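You operate a simulated robot arm through the tools that you are given. There is no shell and no other tool. Be economical: measure what you need, move in short steps, check, and stop when the job is done.

Carry out the task below with a simulated two-armed robot. There is one attempt and no reset: what you move stays moved.

Task
Pick up the tall silver wad with pink band with one hand, pass it to the other hand and put it on the top of table with pink edge. Press the purple button marked soft two times. Put the little striped violet bowl on the pane of the light box. Open the green lid marked rings. Do these in any order. Set down upright: tall silver wad with pink band.

Only the result counts: the job must be done as asked and must still hold three seconds after the hand-in. Knocking over, shifting, dropping, spilling or breaking anything else fails it. A push-on lid holds only when it is set on centred and level and pressed home; a screw cap is set on level and turned clockwise until tight.

Robot
Two 7-joint arms with fingered hands on one trunk, on a base that drives. Base frame: it is fixed to the floor where the robot stands at the start and does not move with it; the origin is under the middle of the robot, x ahead of it, y to its left, z up; the surface under the hand at the start is at about z = 80. Units: cm, rad, N and s.
The left shoulder is at the start at [5.6, 15.8, 114.3], the right one opposite. With the tool pointing down near the work surface each hand reaches from about 40 to 84 cm from the robot's upright axis, wherever it stands, measured 20 degrees to its own side. Places, roughly: green lid marked rings [-200, 80, 100]; little striped violet bowl (6x6x4 cm) [-160, 260, 90]; pane of the light box (24x24 cm) [86, 146, 92]; purple button marked soft [-140, 240, 90]; tall silver wad with pink band [75, 0, 75]; top of table with pink edge [-190, -190, 80]. Payload 4 kg a hand.
Tool frame (each hand has its own): the origin (TCP) lies between the finger pads and is the grasp point; the fingertips stand 3 cm ahead of it; z points along the fingers, y is the line along which they close. The gripper opens to 10.4 cm. The gripper's body begins 3.5 cm behind the TCP. The gripper is a hand of 4 fingers: y runs from the thumb to the fingers, the wrist lies at [-1.5, -10.4, -17.8] in the tool frame, and closing takes about 1.5 s.
Orientation is told as [roll, pitch, yaw] about the base's x, y, z axes, in that order, counted from this pose: with the fingers straight down and the wrist toward the robot, the tool's x, y and z point along [0, 1, 0], [1, 0, 0] and [0, 0, -1] of the base frame.

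Tools
- The arms move only by the tool play_rows. It takes "left_rows", "right_rows" or both (then of equal length, played together; a hand with none holds still); each is a list of rows, each a list of 6 numbers: the shift along the tool's x, y, z in mm, then the turn, a rotation vector about the tool's x, y, z in rad. In form: [[x, y, z, rx, ry, rz], ...]. A call has 1 to 12 rows; each row shifts and turns the commanded pose from where the row before left it, along the tool's axes as they then stand. "left_gripper" and "right_gripper" are, for a hand that has rows, the opening in per cent of the stroke, from 0 (shut) to 100 (fully open), set as the call begins (left out, the last holds). Rows are played at 5 a second. More than 5 cm and 0.15 rad between two rows, or a gripper value outside its range, and nothing of the call is played. Where a pose cannot be reached the arm comes as near as it can. A force on the tool above 40 N (or 10 N above the force at the start of the call, whichever is more), or a blocked arm, ends the call early, and 0.2 s more pass. The fingers move at their own pace (about 4.5 cm/s each) and stop on an object; they squeeze with about 31 N. The grip force told is the motor's: it shows also when the fingers shut on nothing. Time passes only in rows, and 0.2 s behind the last, so rows that do not move let the fingers close. The reply holds the time, the measured pose of the TCP, the force on the tool along the base axes, the opening and the grip force, in the units named above and with some noise, with the torque about the TCP (base axes, N m) and any sound that the robot's microphone picked up.
- Cameras (640 x 400 px; columns grow to the right, rows downward): "scene" is now at [14.08, 0.58, 133.04]; the picture's right is [0.06, -1.00, -0.00], its down [-0.42, -0.02, -0.91] and it looks along [0.91, 0.05, -0.42] (base axes); focal length 262 px, centre (320, 200). "left" rides on the left gripper at [-6.1, -9.2, -13] in its tool frame; the picture's right is [-0.81, -0.28, 0.52], its down [0.53, -0.71, 0.46] and it looks along [0.24, 0.64, 0.72] (tool axes); focal length 275 px, centre (320, 200). "right" rides on the right gripper at [6.1, -9.2, -13] in its tool frame; the picture's right is [-0.81, 0.27, -0.52], its down [-0.53, -0.71, 0.46] and it looks along [-0.24, 0.65, 0.72] (tool axes); focal length 275 px, centre (320, 200). There is no depth. A picture from a camera that has moved, and an enlarged one, comes with that camera's place and axes in the base frame and with its lens.
- capture(camera): a new picture of that camera. No time passes.
- move_column(by): slides the trunk up (or, below 0, down) by that many cm; the arms and the scene camera ride with it, the base frame stays. It gives what a move gives, with no picture.
- base_move(legs): drives the robot by 1 to 6 legs, each [ahead, turn to the left] in cm and rad, along the robot's own axes; the way and the turn of a leg run together, so that a leg with both is an arc; at most 150 cm and 3.142 rad a leg. The arms and the cameras ride along, it lands a little off, and it stops where it bumps. It gives what a move gives.
- curl_fingers(index, middle, ring, thumb_bend, thumb_turn, hand): sets how far each is bent, from 0 (flat) to 1 (curled in); at 0.3 the hand is open as for a grip, at 0.7 the pads meet at the TCP. One left out holds its place. A second passes; each finger stops where it meets its share of the squeeze, and holds until it gets a number again. A gripper value or a shape takes the hand back. It gives what a move gives, with no picture; readings hold the bend of each and the force on the fingers (four entries, about 0 where the hand has none), thumb and palm. thumb_turn goes from beside the hand (0) to across from the fingers (1), as for a grip.
- preshape(shape, hand): the hand has 4 fingers and takes this shape, open, in about a second: jaw (thumb against the fingers, like two jaws); tri (thumb and two fingers); tip (a fingertip pinch); poke (one finger out to press); point (the index stretched); flat (the hand flat); cup (the hand cupped); fist (a fist). The gripper value then closes the fingers along that shape, each until it touches; the sizes above hold for jaw. It gives what a move gives, with no picture.
- head_to(pan, tilt): turns the head with the scene camera to pan (to the left, within 1.396 rad either way) and tilt (down, from -0.506 to 1.204), counted from straight ahead of the robot. It gives what a move gives.
- inspect(camera, box): a new picture of the part [left, top, right, bottom] of that camera's present view, enlarged. No time passes.
- finish_job(): hands the job in; it is judged then, once.

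Go step by step. Nothing tells you exact positions but the pictures and the camera data: compare them with the known pose of the tool, close in by small moves and look again before you grip or let go. The budget is 165 turns and 130 pictures, counting those below and the enlarged ones. Unless the task says otherwise, let go and move clear before handing in.

The tools are called as a command line: name --argument value ..., lists and objects as JSON in quotes. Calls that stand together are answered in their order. play_rows: Moves the arms, as the interface text tells. Its arguments: {"type":"object","properties":{"left_rows":{"type":"array","items":{"type":"array","items":{"type":"number"}}},"left_gripper":{"type":"number"},"right_rows":{"type":"array","items":{"type":"array","items":{"type":"number"}}},"right_gripper":{"type":"number"}},"required":[]} The other tools are called the same way: move_column (by) slides the trunk up or down; preshape (shape, hand) gives the hand a shape; curl_fingers (index, middle, ring, thumb_bend, thumb_turn, hand) moves the fingers one by one; base_move (legs) drives the base; head_to (pan, tilt) turns the head that bears the scene camera; capture (camera) takes a picture; inspect (camera, box) takes an enlarged picture of a part of a camera's view; finish_job () hands the job in.

At the start:

```text
time: 0.0
left_eef_pos: [55.68, 20.01, 108.4]
left_ee_rot: [0.0, 0.003, 0.002]
left_ft_force: [-0.2, -0.2, 0.3]
left_torque: [0.02, 0.02, 0.0]
left_opening: 10.36
left_finger_force: 0.1
left_shape: jaw
left_bend: [0.3, 0.3, 0.3, 0.3, 0.98]
left_finger forces: [0.0, 0.0, 0.0, 0.0, 0.0, 0.0]
right_eef_pos: [57.08, -21.71, 110.2]
right_ee_rot: [0.0, 0.002, 0.002]
right_ft_force: [0.0, 0.8, 0.5]
right_torque: [0.0, -0.01, 0.01]
right_opening: 10.36
right_finger_force: 0.0
right_shape: jaw
right_bend: [0.3, 0.3, 0.3, 0.3, 0.98]
right_finger forces: [0.0, 0.1, 0.0, 0.0, 0.0, 0.0]
trunk travel left (down, up): [-35.0, 15.7]
robot x, y, heading: [0.23, 0.13, -0.002]
head pan, tilt: [0.056, 0.421]
```

scene: 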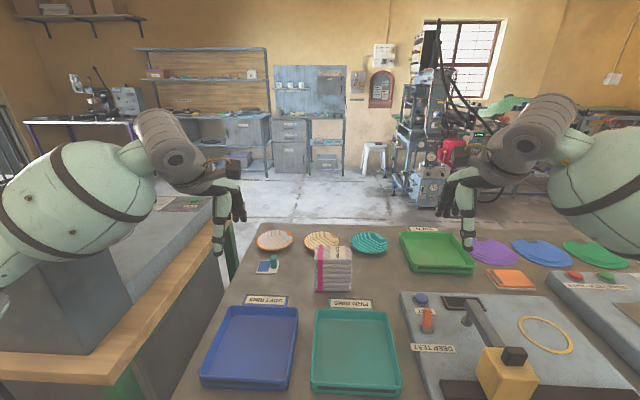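
right: 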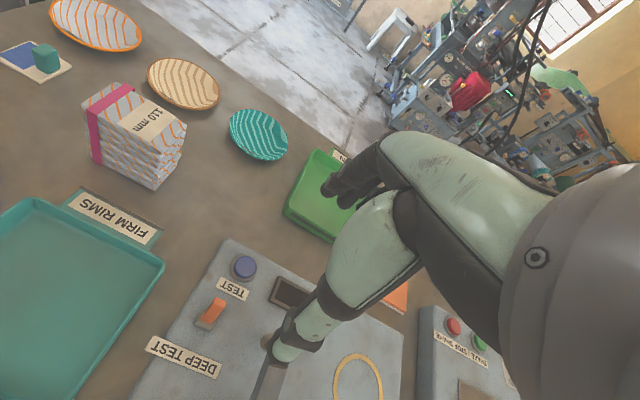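
left: 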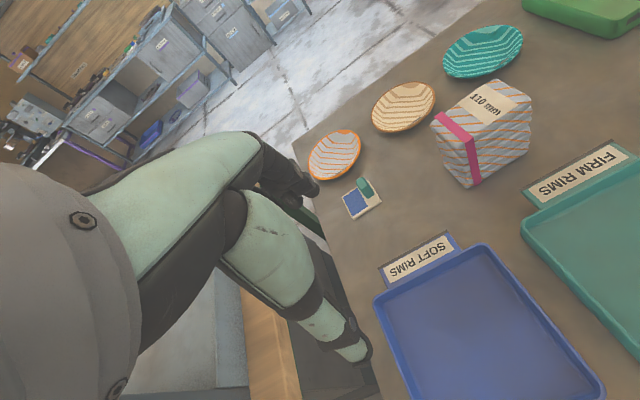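

The wad stands on the bench ahead of me. I'll look more closely to measure it, then survey the room.

inspect --camera "scene" --box '[240, 210, 420, 320]'

inspect --camera "left" --box '[340, 50, 640, 240]'

inspect --camera "right" --box '[0, 50, 300, 240]'

head_to --pan 1.1 --tilt 0.3

capture --camera "scene"

```text
3.56 times, centred on (330, 265) of scene
camera zoom: at [14.08, 0.58, 133.04], right [0.06, -1.0, 0.0], down [-0.42, -0.02, -0.91], along [0.91, 0.05, -0.42], focal length 931 px, centre (284, -31)
```

zoom: 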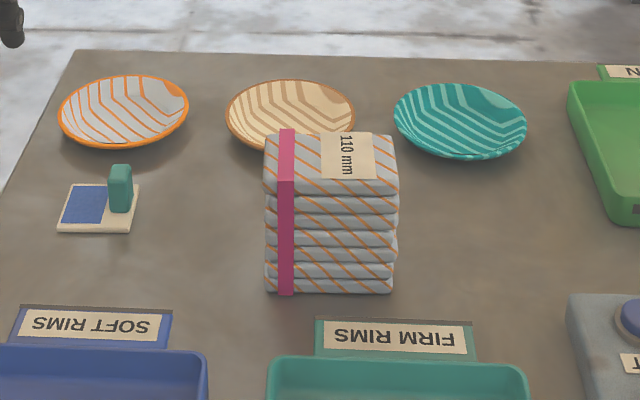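

```text
2.11 times, centred on (490, 145) of left
camera zoom: at [46.79, 13.94, 121.34], right [-0.27, -0.81, -0.52], down [-0.71, 0.53, -0.45], along [0.64, 0.24, -0.73], focal length 580 px, centre (-38, 316)
```

zoom: 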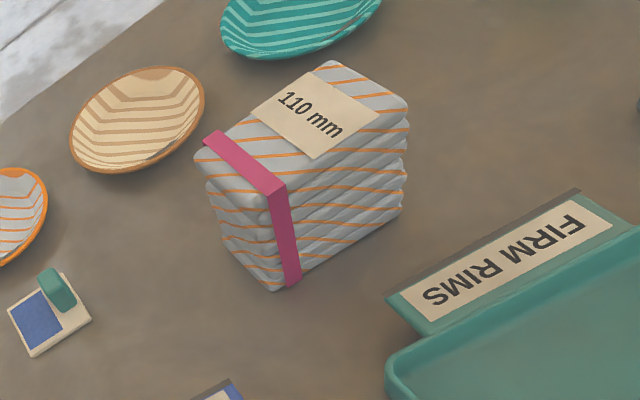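

```text
2.11 times, centred on (150, 145) of right
camera zoom: at [48.05, -15.46, 123.28], right [0.28, -0.81, 0.52], down [-0.71, -0.53, -0.45], along [0.64, -0.24, -0.72], focal length 580 px, centre (678, 316)
```

zoom: 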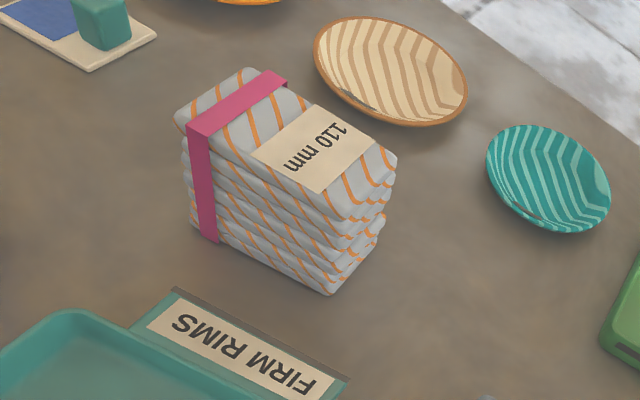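

```text
time: 1.3
left_eef_pos: [54.42, 19.96, 109.04]
left_ee_rot: [-0.001, -0.01, 0.001]
left_ft_force: [-0.6, -0.3, -1.1]
left_torque: [0.0, -0.01, 0.01]
left_opening: 10.39
left_finger_force: 0.0
left_shape: jaw
left_bend: [0.3, 0.3, 0.3, 0.3, 0.98]
left_finger forces: [0.1, 0.0, 0.1, 0.1, 0.0, 0.0]
right_eef_pos: [55.74, -21.69, 110.94]
right_ee_rot: [-0.002, -0.012, 0.0]
right_ft_force: [0.5, 1.0, 0.0]
right_torque: [-0.01, -0.02, 0.01]
right_opening: 10.38
right_finger_force: 0.1
right_shape: jaw
right_bend: [0.3, 0.3, 0.3, 0.3, 0.98]
right_finger forces: [0.1, 0.1, 0.0, 0.0, 0.0, 0.0]
trunk travel left (down, up): [-35.0, 15.7]
robot x, y, heading: [-0.18, 0.45, 0.001]
head pan, tilt: [1.1, 0.3]
```

```text
123 pictures are left
camera scene: at [9.1, 8.38, 134.23], right [0.89, -0.45, -0.01], down [-0.15, -0.26, -0.95], along [0.43, 0.85, -0.3], focal length 262 px, centre (320, 200)
```

scene: 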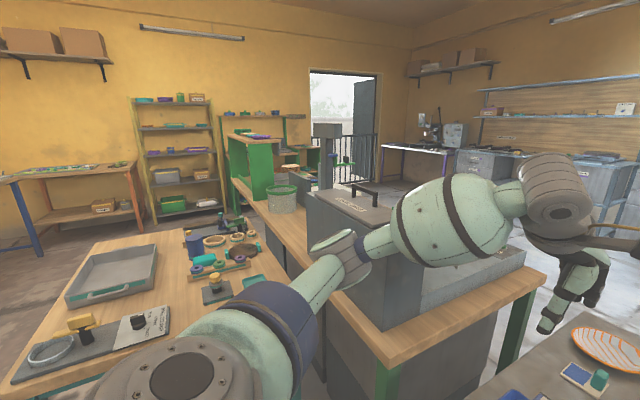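

I'll look at the hand's true size, and at the other directions for the map.

inspect --camera "left" --box '[160, 120, 400, 400]'

head_to --pan -1.2 --tilt 0.3

capture --camera "scene"

head_to --pan 0 --tilt 0.55

capture --camera "scene"

```text
1.43 times, centred on (280, 260) of left
camera zoom: at [45.28, 13.94, 121.9], right [-0.27, -0.81, -0.52], down [-0.71, 0.53, -0.46], along [0.65, 0.25, -0.72], focal length 393 px, centre (377, 114)
```

zoom: 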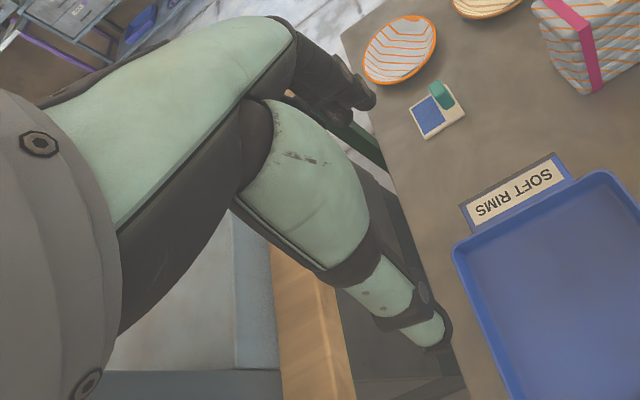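

```text
time: 3.4
left_eef_pos: [54.53, 20.06, 109.15]
left_ee_rot: [0.001, -0.012, 0.001]
left_ft_force: [0.4, 0.8, -0.1]
left_torque: [0.03, -0.01, 0.04]
left_opening: 10.41
left_finger_force: 0.1
left_shape: jaw
left_bend: [0.3, 0.3, 0.3, 0.3, 0.98]
left_finger forces: [0.0, 0.1, 0.0, 0.0, 0.0, 0.0]
right_eef_pos: [55.78, -21.69, 110.94]
right_ee_rot: [-0.002, -0.012, -0.001]
right_ft_force: [0.7, -0.2, -1.2]
right_torque: [0.01, 0.0, 0.04]
right_opening: 10.39
right_finger_force: 0.2
right_shape: jaw
right_bend: [0.3, 0.3, 0.3, 0.3, 0.98]
right_finger forces: [0.0, 0.0, 0.0, 0.1, 0.1, 0.0]
trunk travel left (down, up): [-35.0, 15.7]
robot x, y, heading: [0.07, -0.05, -0.002]
head pan, tilt: [-1.201, 0.3]
```

```text
121 pictures are left
camera scene: at [8.26, -8.64, 134.24], right [-0.93, -0.36, 0.01], down [-0.12, 0.28, -0.95], along [0.34, -0.89, -0.3], focal length 262 px, centre (320, 200)
```

scene: 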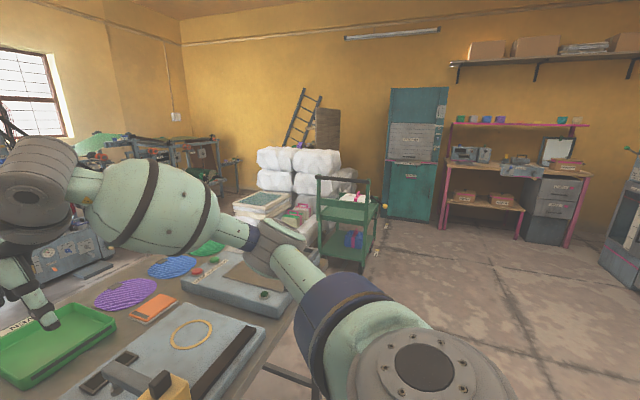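

```text
time: 4.8
left_eef_pos: [54.53, 20.0, 109.06]
left_ee_rot: [-0.002, -0.01, 0.002]
left_ft_force: [-1.2, 0.0, 0.5]
left_torque: [0.0, 0.0, 0.0]
left_opening: 10.4
left_finger_force: 0.0
left_shape: jaw
left_bend: [0.3, 0.3, 0.3, 0.3, 0.98]
left_finger forces: [0.1, 0.1, 0.1, 0.0, 0.0, 0.0]
right_eef_pos: [55.77, -21.71, 110.92]
right_ee_rot: [0.0, -0.013, 0.0]
right_ft_force: [-0.2, 0.1, -0.4]
right_torque: [0.0, 0.05, -0.01]
right_opening: 10.39
right_finger_force: 0.1
right_shape: jaw
right_bend: [0.3, 0.3, 0.3, 0.3, 0.98]
right_finger forces: [0.0, 0.0, 0.0, 0.0, 0.0, 0.0]
trunk travel left (down, up): [-35.0, 15.7]
robot x, y, heading: [0.16, 0.08, 0.002]
head pan, tilt: [0.0, 0.55]
```

```text
120 pictures are left
camera scene: at [13.82, 0.06, 131.87], right [0.0, -1.0, 0.0], down [-0.53, 0.0, -0.85], along [0.85, 0.0, -0.53], focal length 262 px, centre (320, 200)
```

scene: 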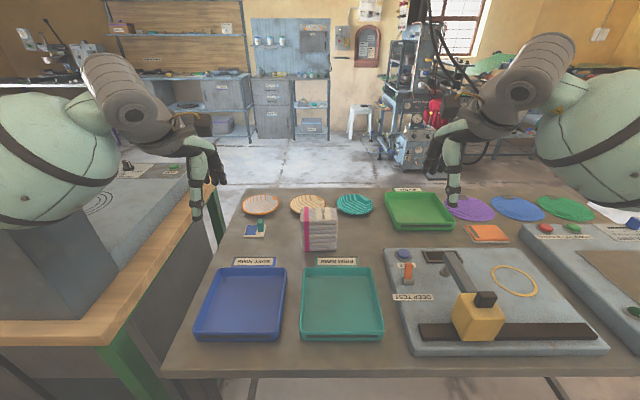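

The wad is about 10 wide, 5.5 deep and 11 tall at (70.8, 0.2), top z≈91.4. I'll bring the right hand over its right half, leaned outward so the left hand later fits beside it.

play_rows --right_rows '[[0, 0, 0, 0, 0.134, 0], [0, 0, 0, 0, 0.133, 0], [0, 0, 0, 0, 0.133, 0], [20, 25, 30, 0, 0, 0], [20, 25, 30, 0, 0, 0], [20, 25, 30, 0, 0, 0], [20, 25, 30, 0, 0, 0], [20, 25, 30, 0, 0, 0], [20, 25, 30, 0, 0, 0], [0, 0, 0, 0, 0, 0], [0, 0, 0, 0, 0, 0]]' --right_gripper 100

capture --camera "scene"

capture --camera "right"

capture --camera "left"

```text
time: 7.2
left_eef_pos: [54.57, 20.1, 109.01]
left_ee_rot: [0.0, -0.014, 0.002]
left_ft_force: [0.6, 0.5, 0.4]
left_torque: [-0.02, 0.0, 0.03]
left_opening: 10.37
left_finger_force: 0.1
left_shape: jaw
left_bend: [0.3, 0.3, 0.3, 0.3, 0.98]
left_finger forces: [0.0, 0.1, 0.0, 0.0, 0.0, 0.0]
right_eef_pos: [70.89, -3.63, 99.18]
right_ee_rot: [0.401, -0.013, -0.001]
right_ft_force: [0.1, -0.1, 0.1]
right_torque: [0.03, -0.01, 0.03]
right_opening: 10.41
right_finger_force: 0.2
right_shape: jaw
right_bend: [0.3, 0.3, 0.3, 0.3, 0.98]
right_finger forces: [0.0, 0.0, 0.1, 0.1, 0.1, 0.0]
trunk travel left (down, up): [-35.0, 15.7]
robot x, y, heading: [0.09, -0.03, 0.002]
head pan, tilt: [0.0, 0.55]
```

```text
119 pictures are left
camera scene: at [13.84, 0.1, 131.87], right [0.0, -1.0, 0.0], down [-0.53, 0.0, -0.85], along [0.85, 0.0, -0.53], focal length 262 px, centre (320, 200)
```

scene: 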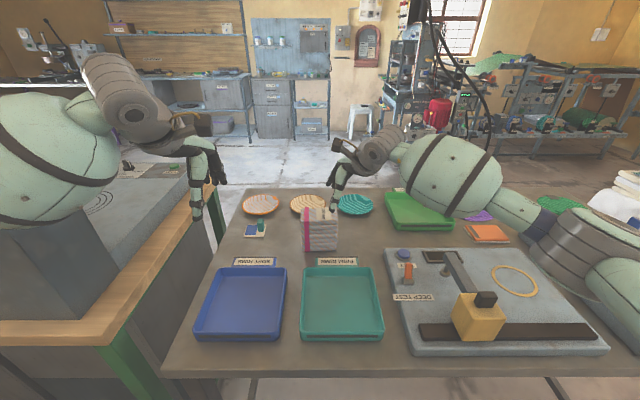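

```text
118 pictures are left
camera right: at [61.68, -2.96, 113.46], right [0.27, -0.95, 0.17], down [-0.71, -0.31, -0.64], along [0.65, 0.06, -0.75], focal length 275 px, centre (320, 200)
```

right: 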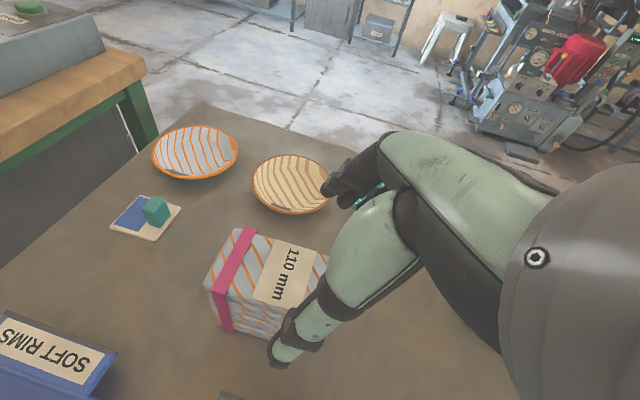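

```text
117 pictures are left
camera left: at [45.3, 13.97, 121.89], right [-0.27, -0.81, -0.52], down [-0.71, 0.53, -0.46], along [0.65, 0.24, -0.72], focal length 275 px, centre (320, 200)
```

left: 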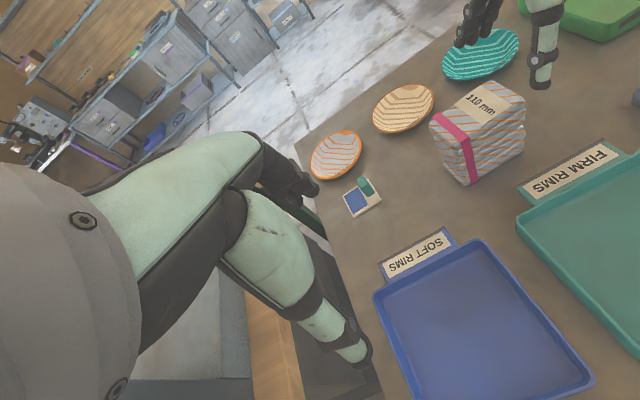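

The right hand is above the wad's right half and roughly centred in x. Now straight down.

play_rows --right_rows '[[-9.8, 0, 23.3, 0, 0, 0], [-9.8, 0, 23.3, 0, 0, 0], [-9.8, 0, 23.3, 0, 0, 0], [-9.8, 0, 23.3, 0, 0, 0], [0, 0, 0, 0, 0, 0], [0, 0, 0, 0, 0, 0]]'

inspect --camera "left" --box '[340, 0, 640, 240]'

inspect --camera "right" --box '[140, 120, 460, 400]'

```text
time: 8.6
left_eef_pos: [54.59, 19.97, 109.17]
left_ee_rot: [0.001, -0.011, 0.001]
left_ft_force: [-0.6, -0.9, 0.2]
left_torque: [0.01, 0.03, 0.0]
left_opening: 10.35
left_finger_force: 0.0
left_shape: jaw
left_bend: [0.3, 0.3, 0.3, 0.3, 0.98]
left_finger forces: [0.0, 0.0, 0.1, 0.0, 0.1, 0.0]
right_eef_pos: [71.11, -3.63, 89.04]
right_ee_rot: [0.4, -0.013, 0.001]
right_ft_force: [-0.1, 0.1, -0.1]
right_torque: [0.01, -0.03, 0.03]
right_opening: 10.38
right_finger_force: 0.1
right_shape: jaw
right_bend: [0.3, 0.3, 0.3, 0.3, 0.98]
right_finger forces: [0.4, 0.0, 0.0, 0.0, 0.1, 0.0]
trunk travel left (down, up): [-35.0, 15.7]
robot x, y, heading: [0.28, 0.27, -0.001]
head pan, tilt: [0.0, 0.55]
```

```text
1.67 times, centred on (490, 120) of left
camera zoom: at [45.3, 13.94, 121.9], right [-0.27, -0.81, -0.52], down [-0.71, 0.53, -0.46], along [0.65, 0.25, -0.72], focal length 459 px, centre (37, 333)
```

zoom: 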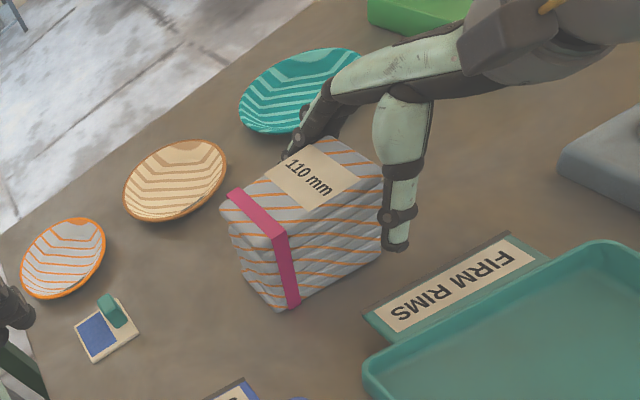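

```text
1.43 times, centred on (300, 260) of right
camera zoom: at [61.81, -2.97, 103.33], right [0.27, -0.95, 0.16], down [-0.71, -0.31, -0.64], along [0.65, 0.06, -0.75], focal length 393 px, centre (349, 114)
```

zoom: 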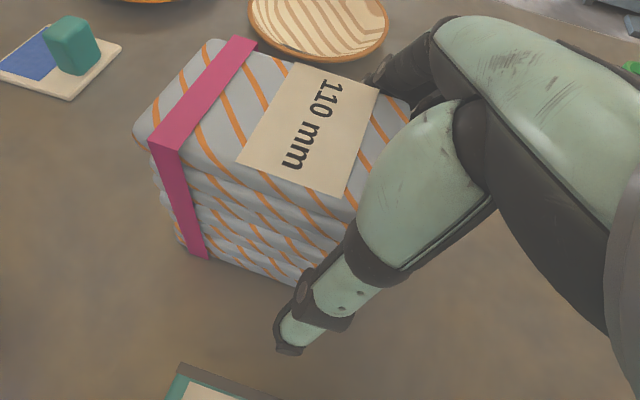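

The hand straddles the right half of the wad. Closing.

play_rows --right_rows '[[0, 0, 0, 0, 0, 0], [0, 0, 0, 0, 0, 0], [0, 0, 0, 0, 0, 0], [0, 0, 0, 0, 0, 0], [0, 0, 0, 0, 0, 0], [0, 0, 0, 0, 0, 0], [0, 0, 0, 0, 0, 0], [0, 0, 0, 0, 0, 0], [0, 0, 0, 0, 0, 0]]' --right_gripper 0

inspect --camera "left" --box '[340, 0, 640, 240]'

```text
time: 10.6
left_eef_pos: [54.53, 20.07, 109.1]
left_ee_rot: [0.001, -0.011, 0.003]
left_ft_force: [-0.5, -0.3, -1.1]
left_torque: [0.01, -0.01, 0.02]
left_opening: 10.39
left_finger_force: 0.1
left_shape: jaw
left_bend: [0.3, 0.3, 0.3, 0.3, 0.98]
left_finger forces: [0.0, 0.0, 0.0, 0.0, 0.1, 0.1]
right_eef_pos: [70.96, -3.68, 89.09]
right_ee_rot: [0.4, -0.012, 0.001]
right_ft_force: [-0.2, 0.1, 0.5]
right_torque: [0.01, 0.02, 0.0]
right_opening: 5.77
right_finger_force: 30.9
right_shape: jaw
right_bend: [0.74, 0.43, 0.44, 0.67, 1.0]
right_finger forces: [15.7, 8.8, 4.4, 0.0, 28.3, 0.1]
trunk travel left (down, up): [-35.0, 15.7]
robot x, y, heading: [0.01, -0.18, 0.0]
head pan, tilt: [0.0, 0.55]
```

```text
1.67 times, centred on (490, 120) of left
camera zoom: at [45.31, 13.95, 121.89], right [-0.27, -0.81, -0.52], down [-0.71, 0.53, -0.46], along [0.65, 0.25, -0.72], focal length 459 px, centre (37, 333)
```

zoom: 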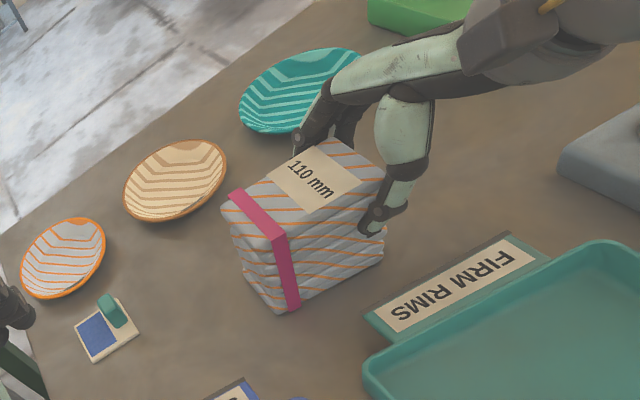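

Gripped with 31 N at 5.8 cm. Lifting straight up.

play_rows --right_rows '[[7.8, 0, -18.4, 0, 0, 0], [15.6, 0, -36.8, 0, 0, 0], [15.6, 0, -36.8, 0, 0, 0], [15.6, 0, -36.8, 0, 0, 0], [0, 0, 0, 0, 0, 0], [0, 0, 0, 0, 0, 0]]'

capture --camera "left"

capture --camera "scene"

```text
time: 12.0
left_eef_pos: [54.56, 20.01, 109.02]
left_ee_rot: [0.001, -0.012, 0.001]
left_ft_force: [0.5, -0.2, -0.5]
left_torque: [0.0, 0.0, 0.03]
left_opening: 10.38
left_finger_force: 0.0
left_shape: jaw
left_bend: [0.3, 0.3, 0.3, 0.3, 0.98]
left_finger forces: [0.0, 0.0, 0.0, 0.0, 0.0, 0.0]
right_eef_pos: [70.88, -3.54, 103.15]
right_ee_rot: [0.401, -0.011, 0.001]
right_ft_force: [-0.2, -0.5, -2.3]
right_torque: [-0.08, 0.01, 0.0]
right_opening: 5.77
right_finger_force: 31.0
right_shape: jaw
right_bend: [0.74, 0.43, 0.44, 0.67, 1.0]
right_finger forces: [15.7, 8.8, 4.5, 0.1, 28.2, 0.0]
trunk travel left (down, up): [-35.0, 15.7]
robot x, y, heading: [-0.08, -0.13, -0.0]
head pan, tilt: [0.0, 0.55]
```

```text
113 pictures are left
camera left: at [45.33, 13.95, 121.88], right [-0.27, -0.81, -0.52], down [-0.71, 0.53, -0.46], along [0.65, 0.25, -0.72], focal length 275 px, centre (320, 200)
```

left: 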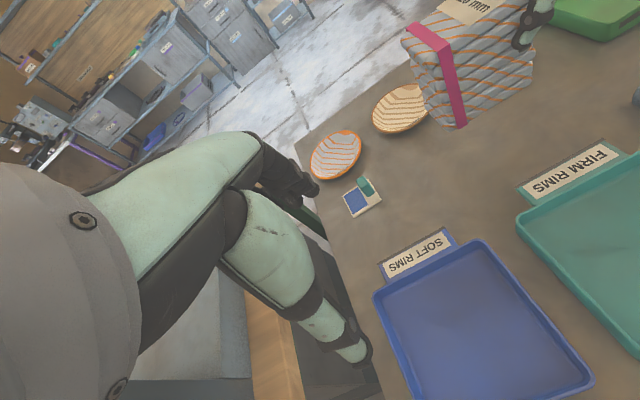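

```text
112 pictures are left
camera scene: at [13.87, 0.07, 131.86], right [0.0, -1.0, 0.0], down [-0.53, 0.0, -0.85], along [0.85, 0.0, -0.53], focal length 262 px, centre (320, 200)
```

scene: 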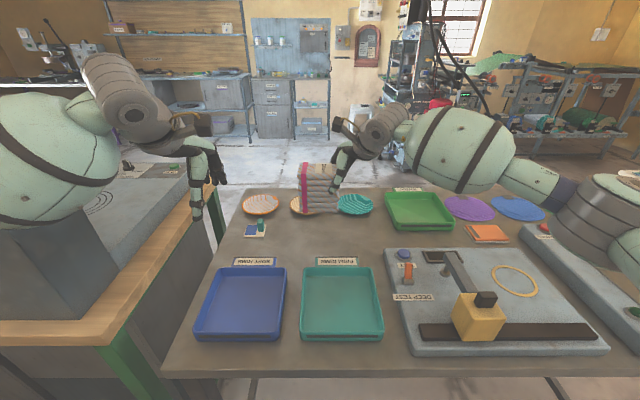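

The wad is held level. I'll draw it nearer and bring the left hand to a mirrored pose beside it.

play_rows --right_rows '[[3.9, -30, -9.2, 0, 0, 0], [3.9, -30, -9.2, 0, 0, 0], [3.9, -30, -9.2, 0, 0, 0], [3.9, -30, -9.2, 0, 0, 0], [0, 0, 0, 0, 0, 0], [0, 0, 0, 0, 0, 0], [0, 0, 0, 0, 0, 0], [0, 0, 0, 0, 0, 0], [0, 0, 0, 0, 0, 0], [0, 0, 0, 0, 0, 0]]' --left_rows '[[0, 0, 0, 0, -0.134, 0], [0, 0, 0, 0, -0.133, 0], [0, 0, 0, 0, -0.133, 0], [0, 0, 0, 0, 0, 0], [-34.2, 11, -5.1, 0, 0, 0], [-34.2, 11, -5.1, 0, 0, 0], [-34.2, 11, -5.1, 0, 0, 0], [-34.2, 11, -5.1, 0, 0, 0], [0, 0, 0, 0, 0, 0], [0, 0, 0, 0, 0, 0]]' --left_gripper 100

capture --camera "left"

inspect --camera "scene" --box '[220, 60, 440, 240]'

capture --camera "right"

```text
time: 14.2
left_eef_pos: [58.83, 8.12, 116.34]
left_ee_rot: [-0.398, -0.012, 0.001]
left_ft_force: [-0.1, 0.2, -0.6]
left_torque: [0.0, 0.01, 0.0]
left_opening: 10.42
left_finger_force: 0.0
left_shape: jaw
left_bend: [0.3, 0.3, 0.3, 0.3, 0.98]
left_finger forces: [0.0, 0.1, 0.0, 0.1, 0.0, 0.0]
right_eef_pos: [58.77, -3.73, 106.96]
right_ee_rot: [0.399, -0.013, 0.001]
right_ft_force: [-0.1, 0.0, -1.4]
right_torque: [-0.07, -0.02, -0.01]
right_opening: 5.72
right_finger_force: 31.2
right_shape: jaw
right_bend: [0.74, 0.43, 0.44, 0.67, 1.0]
right_finger forces: [15.8, 8.9, 4.7, 0.1, 28.3, 0.0]
trunk travel left (down, up): [-35.0, 15.7]
robot x, y, heading: [0.04, -0.21, -0.003]
head pan, tilt: [0.0, 0.55]
```

```text
111 pictures are left
camera left: at [49.6, 7.67, 130.58], right [-0.27, -0.95, -0.17], down [-0.71, 0.31, -0.63], along [0.65, -0.06, -0.75], focal length 275 px, centre (320, 200)
```

left: 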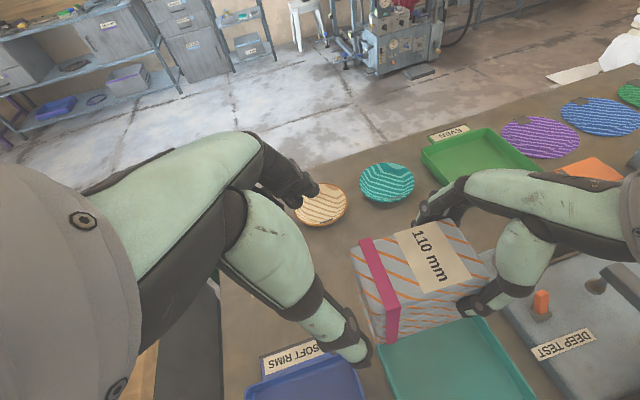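

```text
2.22 times, centred on (330, 150) of scene
camera zoom: at [13.85, 0.02, 131.87], right [0.0, -1.0, 0.0], down [-0.53, 0.0, -0.85], along [0.85, 0.0, -0.53], focal length 582 px, centre (298, 311)
```

zoom: 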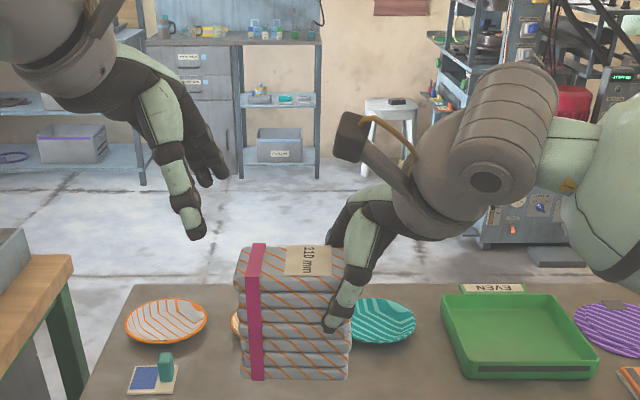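

```text
109 pictures are left
camera right: at [49.53, -3.02, 121.18], right [0.27, -0.95, 0.16], down [-0.71, -0.31, -0.64], along [0.65, 0.06, -0.75], focal length 275 px, centre (320, 200)
```

right: 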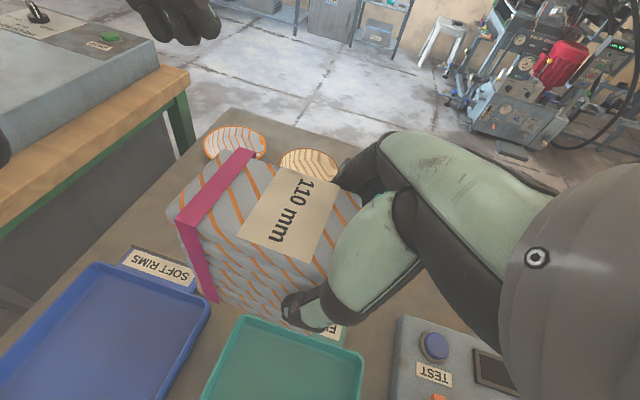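

Clearance between the hands looks good. The left hand now slides down along its own axis around the wad's left half.

play_rows --left_rows '[[0, 0, 25, 0, 0, 0], [0, 0, 25, 0, 0, 0], [0, 0, 25, 0, 0, 0], [0, 0, 23, 0, 0, 0], [0, 0, 0, 0, 0, 0], [0, 0, 0, 0, 0, 0]]'

inspect --camera "scene" --box '[220, 60, 440, 240]'

capture --camera "left"

```text
time: 15.6
left_eef_pos: [58.93, 4.46, 107.22]
left_ee_rot: [-0.4, -0.011, 0.002]
left_ft_force: [-0.2, -0.2, -0.5]
left_torque: [-0.01, 0.05, 0.0]
left_opening: 10.4
left_finger_force: 0.0
left_shape: jaw
left_bend: [0.3, 0.3, 0.3, 0.3, 0.98]
left_finger forces: [0.1, 0.0, 0.0, 0.1, 0.0, 0.0]
right_eef_pos: [58.88, -3.69, 106.86]
right_ee_rot: [0.399, -0.013, -0.003]
right_ft_force: [0.4, -0.2, -1.3]
right_torque: [-0.03, -0.01, -0.01]
right_opening: 5.77
right_finger_force: 31.2
right_shape: jaw
right_bend: [0.74, 0.43, 0.44, 0.67, 1.0]
right_finger forces: [15.8, 8.8, 4.6, 0.0, 28.3, 0.0]
trunk travel left (down, up): [-35.0, 15.7]
robot x, y, heading: [0.19, -0.07, -0.003]
head pan, tilt: [0.0, 0.55]
```

```text
2.22 times, centred on (330, 150) of scene
camera zoom: at [13.85, 0.06, 131.87], right [0.0, -1.0, 0.0], down [-0.53, 0.0, -0.85], along [0.85, 0.0, -0.53], focal length 582 px, centre (298, 311)
```

zoom: 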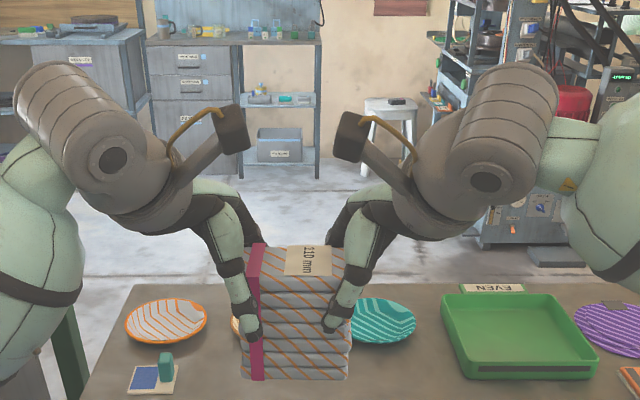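

```text
107 pictures are left
camera left: at [49.7, 3.89, 121.47], right [-0.27, -0.95, -0.16], down [-0.71, 0.31, -0.63], along [0.65, -0.06, -0.76], focal length 275 px, centre (320, 200)
```

left: 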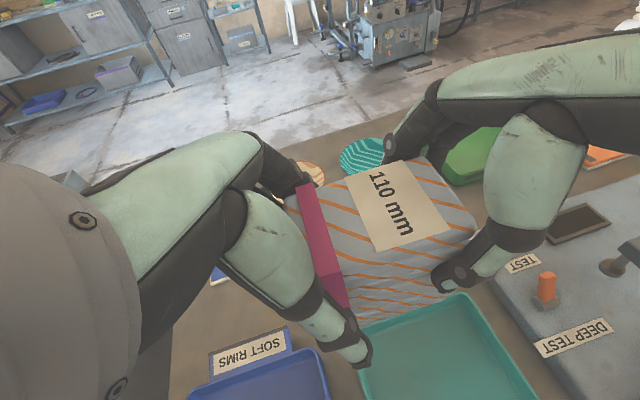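

There's room to shift 1 cm further inward for a better hold; then close.

play_rows --left_rows '[[-11, 0, 0, 0, 0, 0], [0, 0, 0, 0, 0, 0], [0, 0, 0, 0, 0, 0]]'

play_rows --left_rows '[[0, 0, 0, 0, 0, 0], [0, 0, 0, 0, 0, 0], [0, 0, 0, 0, 0, 0], [0, 0, 0, 0, 0, 0], [0, 0, 0, 0, 0, 0], [0, 0, 0, 0, 0, 0], [0, 0, 0, 0, 0, 0], [0, 0, 0, 0, 0, 0], [0, 0, 0, 0, 0, 0], [0, 0, 0, 0, 0, 0]]' --left_gripper 0

inspect --camera "scene" --box '[220, 60, 440, 240]'

```text
time: 16.4
left_eef_pos: [58.92, 3.46, 107.87]
left_ee_rot: [-0.399, -0.012, 0.0]
left_ft_force: [-0.1, -0.7, 0.2]
left_torque: [0.01, -0.04, 0.02]
left_opening: 10.4
left_finger_force: 0.1
left_shape: jaw
left_bend: [0.3, 0.3, 0.3, 0.3, 0.98]
left_finger forces: [0.1, 0.0, 0.1, 0.0, 0.0, 0.1]
right_eef_pos: [58.76, -3.7, 106.93]
right_ee_rot: [0.399, -0.012, 0.001]
right_ft_force: [-1.0, -0.9, -2.0]
right_torque: [-0.07, -0.03, -0.02]
right_opening: 5.76
right_finger_force: 30.7
right_shape: jaw
right_bend: [0.74, 0.43, 0.44, 0.67, 1.0]
right_finger forces: [15.8, 8.8, 4.6, 0.0, 28.3, 0.0]
trunk travel left (down, up): [-35.0, 15.7]
robot x, y, heading: [0.2, -0.03, -0.0]
head pan, tilt: [0.0, 0.55]
```

```text
time: 18.6
left_eef_pos: [59.06, 3.42, 107.71]
left_ee_rot: [-0.401, -0.01, 0.001]
left_ft_force: [0.8, -0.4, -0.2]
left_torque: [-0.03, -0.03, -0.06]
left_opening: 5.76
left_finger_force: 31.3
left_shape: jaw
left_bend: [0.74, 0.42, 0.39, 0.67, 1.0]
left_finger forces: [15.8, 8.7, 3.8, 0.0, 28.1, 0.0]
right_eef_pos: [58.8, -3.72, 106.93]
right_ee_rot: [0.4, -0.012, 0.001]
right_ft_force: [0.1, 1.0, -0.6]
right_torque: [-0.01, 0.02, 0.11]
right_opening: 5.76
right_finger_force: 31.0
right_shape: jaw
right_bend: [0.74, 0.43, 0.44, 0.67, 1.0]
right_finger forces: [15.8, 9.0, 4.7, 0.1, 28.7, 0.0]
trunk travel left (down, up): [-35.0, 15.7]
robot x, y, heading: [0.21, 0.05, -0.001]
head pan, tilt: [0.0, 0.55]
```

```text
2.22 times, centred on (330, 150) of scene
camera zoom: at [13.85, 0.07, 131.87], right [0.0, -1.0, 0.0], down [-0.53, 0.0, -0.85], along [0.85, 0.0, -0.53], focal length 582 px, centre (298, 311)
```

zoom: 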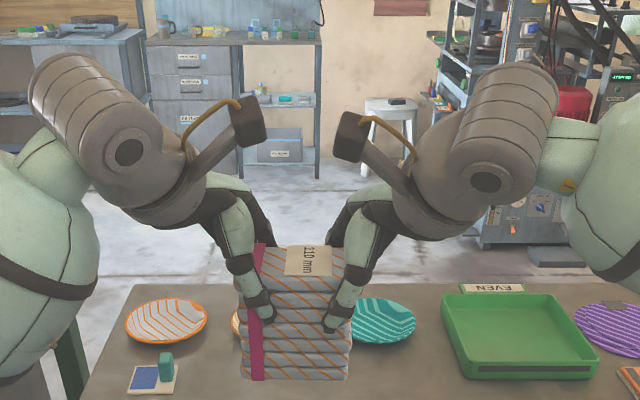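

Both hands hold the wad. Now the right hand opens and backs off along its axis.

play_rows --right_rows '[[0, 0, 0, 0, 0, 0], [0, 0, 0, 0, 0, 0], [0, 0, 0, 0, 0, 0], [0, 0, 0, 0, 0, 0], [0, 0, 0, 0, 0, 0], [0, 0, 0, 0, 0, 0], [0, 0, 0, 0, 0, 0], [0, 0, 0, 0, 0, 0]]' --right_gripper 100

play_rows --right_rows '[[-5, 0, -25, 0, 0, 0], [-5, 0, -35, 0, 0, 0], [-20, 0, -35, 0, 0, 0], [-45, 0, -20, 0, 0, 0], [-45, 0, 0, 0, 0, 0], [-45, 0, 0, 0, 0, 0], [0, 0, 0, 0, 0, 0]]'

capture --camera "scene"

```text
time: 20.4
left_eef_pos: [59.03, 3.46, 107.7]
left_ee_rot: [-0.399, -0.011, 0.003]
left_ft_force: [-0.1, 0.4, 0.5]
left_torque: [0.01, -0.02, -0.01]
left_opening: 5.8
left_finger_force: 31.1
left_shape: jaw
left_bend: [0.74, 0.42, 0.39, 0.67, 1.0]
left_finger forces: [16.8, 8.7, 4.2, 0.1, 29.3, 0.0]
right_eef_pos: [58.73, -3.62, 106.98]
right_ee_rot: [0.4, -0.013, 0.001]
right_ft_force: [-0.2, 0.3, 0.6]
right_torque: [0.0, 0.0, -0.04]
right_opening: 10.36
right_finger_force: 0.0
right_shape: jaw
right_bend: [0.3, 0.3, 0.3, 0.3, 0.98]
right_finger forces: [0.0, 0.0, 0.0, 0.1, 0.1, 0.0]
trunk travel left (down, up): [-35.0, 15.7]
robot x, y, heading: [-0.26, 0.41, -0.007]
head pan, tilt: [0.0, 0.55]
```

```text
time: 22.0
left_eef_pos: [58.91, 3.53, 107.7]
left_ee_rot: [-0.402, -0.011, 0.001]
left_ft_force: [-0.6, -0.3, -0.2]
left_torque: [0.05, -0.02, -0.01]
left_opening: 5.77
left_finger_force: 31.2
left_shape: jaw
left_bend: [0.74, 0.42, 0.39, 0.67, 1.0]
left_finger forces: [16.8, 8.6, 4.1, 0.1, 29.3, 0.1]
right_eef_pos: [58.83, -23.15, 111.18]
right_ee_rot: [0.398, -0.01, 0.0]
right_ft_force: [0.2, -0.3, 0.8]
right_torque: [0.01, -0.02, 0.03]
right_opening: 10.37
right_finger_force: 0.1
right_shape: jaw
right_bend: [0.3, 0.3, 0.3, 0.3, 0.98]
right_finger forces: [0.0, 0.1, 0.2, 0.1, 0.0, 0.0]
trunk travel left (down, up): [-35.0, 15.7]
robot x, y, heading: [0.01, -0.18, -0.001]
head pan, tilt: [0.0, 0.55]
```

```text
105 pictures are left
camera scene: at [13.86, 0.17, 131.87], right [0.0, -1.0, 0.0], down [-0.53, 0.0, -0.85], along [0.85, 0.0, -0.53], focal length 262 px, centre (320, 200)
```

scene: 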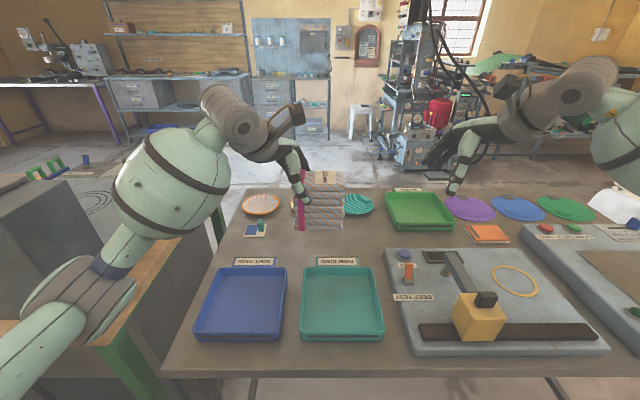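

The handover is done; the left hand holds the wad. I'll draw both arms in, back off the bench, then turn toward the pink-edged table.

play_rows --left_rows '[[13.2, -33, -20, 0, 0, 0], [13.2, -33, -20, 0, 0, 0], [13.2, -33, -20, 0, 0, 0], [0, 0, 0, 0, 0, 0]]' --right_rows '[[0, -30, 0, 0, -0.134, 0], [0, -30, 0, 0, -0.133, 0], [0, -30, 0, 0, -0.133, 0], [0, 0, 0, 0, 0, 0]]'

base_move --legs '[[-35, 0]]'

base_move --legs '[[0, -1.2]]'

head_to --pan -1.0 --tilt 0.4

capture --camera "scene"

```text
time: 23.0
left_eef_pos: [49.05, 9.47, 111.72]
left_ee_rot: [-0.4, -0.008, 0.004]
left_ft_force: [0.8, -1.1, -0.7]
left_torque: [0.08, 0.03, 0.0]
left_opening: 5.76
left_finger_force: 31.3
left_shape: jaw
left_bend: [0.74, 0.42, 0.39, 0.67, 1.0]
left_finger forces: [16.7, 8.6, 4.2, 0.0, 29.3, 0.0]
right_eef_pos: [49.82, -23.35, 110.97]
right_ee_rot: [-0.002, -0.012, 0.001]
right_ft_force: [0.5, -0.6, -0.1]
right_torque: [0.01, 0.0, 0.02]
right_opening: 10.33
right_finger_force: 0.1
right_shape: jaw
right_bend: [0.3, 0.3, 0.3, 0.3, 0.98]
right_finger forces: [0.1, 0.1, 0.1, 0.0, 0.1, 0.0]
trunk travel left (down, up): [-35.0, 15.7]
robot x, y, heading: [0.02, 0.22, -0.0]
head pan, tilt: [0.0, 0.55]
```

```text
time: 25.4
left_eef_pos: [13.55, 9.36, 111.68]
left_ee_rot: [-0.4, -0.012, 0.0]
left_ft_force: [0.2, 0.1, -1.3]
left_torque: [0.04, 0.02, 0.01]
left_opening: 5.78
left_finger_force: 30.9
left_shape: jaw
left_bend: [0.74, 0.42, 0.39, 0.67, 1.0]
left_finger forces: [16.8, 8.8, 4.2, 0.1, 29.3, 0.0]
right_eef_pos: [14.25, -23.37, 110.89]
right_ee_rot: [-0.002, -0.013, -0.002]
right_ft_force: [0.6, -0.5, -0.5]
right_torque: [-0.02, -0.03, 0.0]
right_opening: 10.36
right_finger_force: 0.0
right_shape: jaw
right_bend: [0.3, 0.3, 0.3, 0.3, 0.98]
right_finger forces: [0.1, 0.0, 0.1, 0.1, 0.1, 0.0]
trunk travel left (down, up): [-35.0, 15.7]
robot x, y, heading: [-35.18, 0.29, -0.003]
head pan, tilt: [0.0, 0.55]
```

```text
time: 29.3
left_eef_pos: [-8.58, -40.93, 112.24]
left_ee_rot: [-0.401, -0.026, -1.181]
left_ft_force: [-0.1, -0.7, -0.8]
left_torque: [0.05, -0.05, -0.02]
left_opening: 5.78
left_finger_force: 30.9
left_shape: jaw
left_bend: [0.74, 0.42, 0.39, 0.67, 0.99]
left_finger forces: [16.5, 8.7, 4.1, 0.1, 29.0, 0.1]
right_eef_pos: [-38.73, -53.87, 111.56]
right_ee_rot: [-0.002, -0.025, -1.185]
right_ft_force: [0.1, 0.7, 0.6]
right_torque: [0.0, 0.0, 0.0]
right_opening: 10.42
right_finger_force: 0.1
right_shape: jaw
right_bend: [0.3, 0.3, 0.3, 0.3, 0.98]
right_finger forces: [0.0, 0.1, 0.1, 0.1, 0.1, 0.0]
trunk travel left (down, up): [-35.0, 15.7]
robot x, y, heading: [-34.24, 0.23, -1.181]
head pan, tilt: [0.0, 0.55]
```

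```text
time: 30.5
left_eef_pos: [-9.41, -39.91, 112.94]
left_ee_rot: [-0.412, -0.049, -1.192]
left_ft_force: [0.1, -0.7, -1.7]
left_torque: [0.02, -0.06, 0.04]
left_opening: 5.75
left_finger_force: 30.6
left_shape: jaw
left_bend: [0.74, 0.42, 0.39, 0.67, 0.99]
left_finger forces: [16.7, 8.8, 4.4, 0.0, 29.7, 0.0]
right_eef_pos: [-39.31, -52.63, 112.15]
right_ee_rot: [-0.003, -0.036, -1.185]
right_ft_force: [-0.2, 0.5, 0.3]
right_torque: [-0.01, 0.01, -0.02]
right_opening: 10.4
right_finger_force: 0.1
right_shape: jaw
right_bend: [0.3, 0.3, 0.3, 0.3, 0.98]
right_finger forces: [0.1, 0.0, 0.1, 0.0, 0.0, 0.0]
trunk travel left (down, up): [-35.0, 15.7]
robot x, y, heading: [-34.29, -0.06, -1.185]
head pan, tilt: [-1.0, 0.4]
```

```text
104 pictures are left
camera scene: at [-37.95, -11.9, 133.29], right [-0.82, 0.57, 0.01], down [0.22, 0.33, -0.92], along [-0.53, -0.75, -0.4], focal length 262 px, centre (320, 200)
```

scene: 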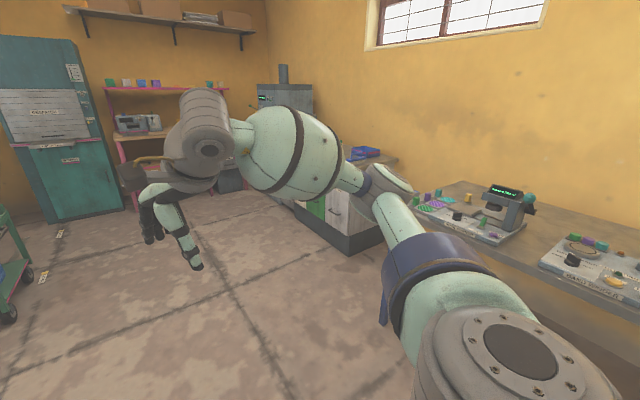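

The pink-edged table should be hidden behind my forearm. I'll turn further toward it and drive closer.

base_move --legs '[[0, -1.08], [60, 0]]'

head_to --pan 0 --tilt 0.4

capture --camera "scene"

```text
time: 37.3
left_eef_pos: [-95.15, -88.11, 112.7]
left_ee_rot: [-0.399, -0.038, -2.251]
left_ft_force: [0.5, -0.6, -1.1]
left_torque: [0.0, -0.04, 0.0]
left_opening: 5.76
left_finger_force: 30.8
left_shape: jaw
left_bend: [0.74, 0.42, 0.39, 0.67, 0.99]
left_finger forces: [16.4, 8.4, 4.5, 0.0, 29.0, 0.1]
right_eef_pos: [-120.87, -67.81, 112.04]
right_ee_rot: [-0.004, -0.034, -2.253]
right_ft_force: [-0.5, -1.2, -0.2]
right_torque: [0.01, 0.0, 0.01]
right_opening: 10.39
right_finger_force: 0.2
right_shape: jaw
right_bend: [0.3, 0.3, 0.3, 0.3, 0.98]
right_finger forces: [0.0, 0.1, 0.0, 0.0, 0.0, 0.0]
trunk travel left (down, up): [-35.0, 15.7]
robot x, y, heading: [-72.05, -46.15, -2.254]
head pan, tilt: [-1.0, 0.4]
```

```text
time: 38.5
left_eef_pos: [-94.44, -86.76, 113.31]
left_ee_rot: [-0.412, -0.06, -2.259]
left_ft_force: [0.6, -0.4, -1.0]
left_torque: [0.01, -0.01, 0.0]
left_opening: 5.72
left_finger_force: 31.4
left_shape: jaw
left_bend: [0.74, 0.43, 0.39, 0.67, 0.99]
left_finger forces: [17.1, 9.0, 4.7, 0.1, 30.6, 0.0]
right_eef_pos: [-119.99, -66.57, 112.7]
right_ee_rot: [-0.002, -0.048, -2.252]
right_ft_force: [-0.9, -0.3, -0.8]
right_torque: [0.01, 0.02, 0.0]
right_opening: 10.41
right_finger_force: 0.0
right_shape: jaw
right_bend: [0.3, 0.3, 0.3, 0.3, 0.98]
right_finger forces: [0.0, 0.0, 0.0, 0.0, 0.1, 0.0]
trunk travel left (down, up): [-35.0, 15.7]
robot x, y, heading: [-72.75, -46.29, -2.252]
head pan, tilt: [0.0, 0.4]
```

```text
103 pictures are left
camera scene: at [-81.45, -57.26, 133.24], right [-0.77, 0.63, 0.0], down [0.25, 0.31, -0.92], along [-0.58, -0.71, -0.4], focal length 262 px, centre (320, 200)
```

scene: 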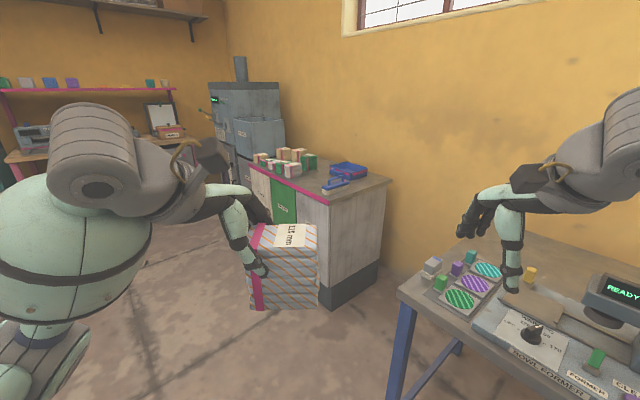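

The pink-edged table spans about x −208…−160, y −240…−146, with a free patch near its front. I'll drive to stand in front of it facing −x.

base_move --legs '[[0, 0.29], [112, 0]]'

base_move --legs '[[0, -1.17]]'

capture --camera "scene"

```text
time: 45.7
left_eef_pos: [-124.86, -196.84, 113.17]
left_ee_rot: [-0.397, -0.048, -1.957]
left_ft_force: [0.3, 1.5, -2.2]
left_torque: [-0.02, -0.01, 0.01]
left_opening: 5.74
left_finger_force: 31.1
left_shape: jaw
left_bend: [0.74, 0.43, 0.39, 0.67, 0.99]
left_finger forces: [17.3, 8.6, 4.7, 0.1, 30.4, 0.0]
right_eef_pos: [-155.49, -184.87, 112.6]
right_ee_rot: [-0.006, -0.049, -1.959]
right_ft_force: [0.3, 0.5, 0.3]
right_torque: [0.03, -0.02, -0.01]
right_opening: 10.44
right_finger_force: 0.1
right_shape: jaw
right_bend: [0.3, 0.3, 0.3, 0.3, 0.98]
right_finger forces: [0.0, 0.0, 0.1, 0.0, 0.0, 0.0]
trunk travel left (down, up): [-35.0, 15.7]
robot x, y, heading: [-116.03, -151.44, -1.966]
head pan, tilt: [0.0, 0.4]
```

```text
time: 49.6
left_eef_pos: [-159.73, -160.88, 113.67]
left_ee_rot: [-0.394, -0.063, -3.13]
left_ft_force: [0.8, 0.4, -1.6]
left_torque: [-0.05, -0.02, -0.01]
left_opening: 5.73
left_finger_force: 30.6
left_shape: jaw
left_bend: [0.74, 0.43, 0.39, 0.67, 0.99]
left_finger forces: [17.0, 8.6, 4.5, 0.0, 29.8, 0.0]
right_eef_pos: [-160.63, -127.95, 113.05]
right_ee_rot: [-0.006, -0.061, -3.135]
right_ft_force: [-0.3, -0.4, 0.3]
right_torque: [0.0, 0.01, -0.01]
right_opening: 10.41
right_finger_force: 0.1
right_shape: jaw
right_bend: [0.3, 0.3, 0.3, 0.3, 0.98]
right_finger forces: [0.0, 0.1, 0.0, 0.0, 0.1, 0.1]
trunk travel left (down, up): [-35.0, 15.7]
robot x, y, heading: [-116.22, -152.19, -3.139]
head pan, tilt: [0.0, 0.4]
```

```text
102 pictures are left
camera scene: at [-130.14, -152.65, 133.24], right [0.0, 1.0, 0.0], down [0.4, 0.0, -0.92], along [-0.92, 0.0, -0.4], focal length 262 px, centre (320, 200)
```

scene: 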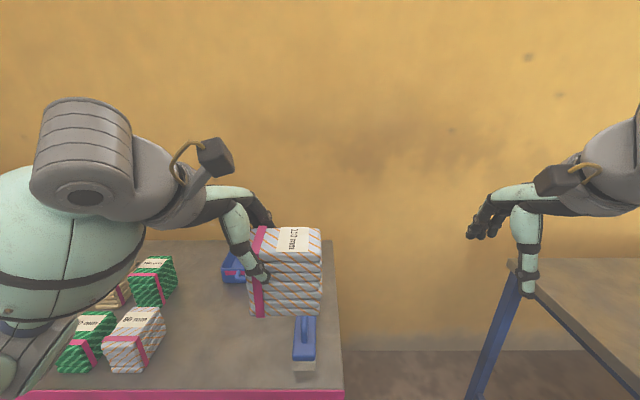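

I see a free patch around (−172, −173) between the blue scraper and the small wads. I'll move the wad over it, levelling the hand's small pitch drift.

play_rows --left_rows '[[0, 0, 0, 0.046, 0, -0.0195], [34.2, 24.6, 2.3, 0, 0, 0], [34.2, 24.6, 2.3, 0, 0, 0], [34.2, 24.6, 2.3, 0, 0, 0], [34.2, 24.6, 2.3, 0, 0, 0], [34.2, 24.6, 2.3, 0, 0, 0], [0, 0, 0, 0, 0, 0], [0, 0, 0, 0, 0, 0]]'

capture --camera "scene"

capture --camera "left"

```text
time: 51.4
left_eef_pos: [-170.64, -176.41, 106.77]
left_ee_rot: [-0.394, -0.024, -3.128]
left_ft_force: [-0.5, 0.3, -1.4]
left_torque: [-0.05, 0.01, 0.03]
left_opening: 5.72
left_finger_force: 30.8
left_shape: jaw
left_bend: [0.74, 0.43, 0.39, 0.67, 0.99]
left_finger forces: [16.8, 8.8, 4.8, 0.1, 30.1, 0.0]
right_eef_pos: [-159.16, -128.1, 113.68]
right_ee_rot: [-0.008, -0.073, -3.134]
right_ft_force: [0.3, -0.2, -0.1]
right_torque: [0.03, 0.01, 0.01]
right_opening: 10.4
right_finger_force: 0.1
right_shape: jaw
right_bend: [0.3, 0.3, 0.3, 0.3, 0.97]
right_finger forces: [0.0, 0.1, 0.0, 0.0, 0.0, 0.1]
trunk travel left (down, up): [-35.0, 15.7]
robot x, y, heading: [-116.17, -152.48, -3.144]
head pan, tilt: [0.0, 0.4]
```

```text
101 pictures are left
camera scene: at [-130.15, -152.68, 133.24], right [0.0, 1.0, 0.0], down [0.4, 0.0, -0.92], along [-0.92, 0.0, -0.4], focal length 262 px, centre (320, 200)
```

scene: 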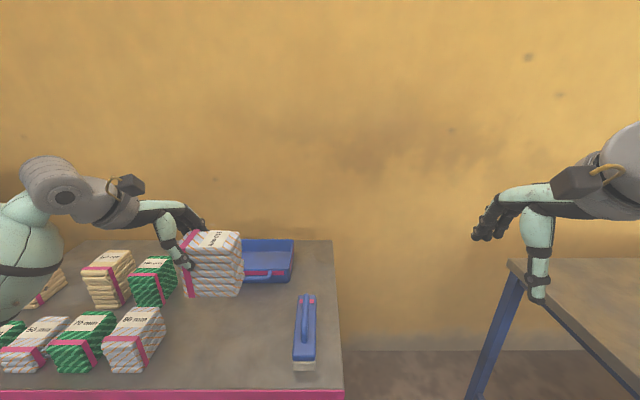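

```text
100 pictures are left
camera left: at [-161.02, -175.6, 120.97], right [0.26, 0.95, -0.17], down [0.7, -0.31, -0.64], along [-0.66, 0.05, -0.75], focal length 275 px, centre (320, 200)
```

left: 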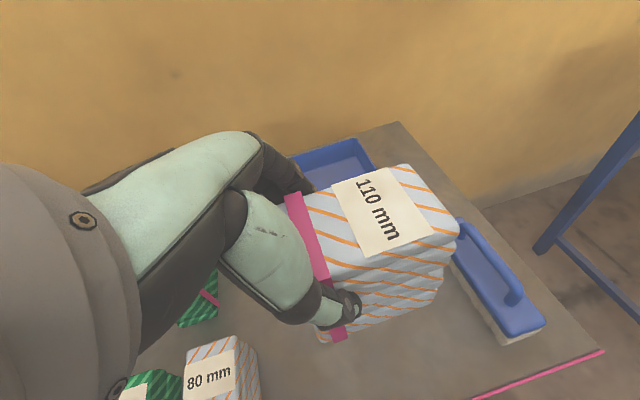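

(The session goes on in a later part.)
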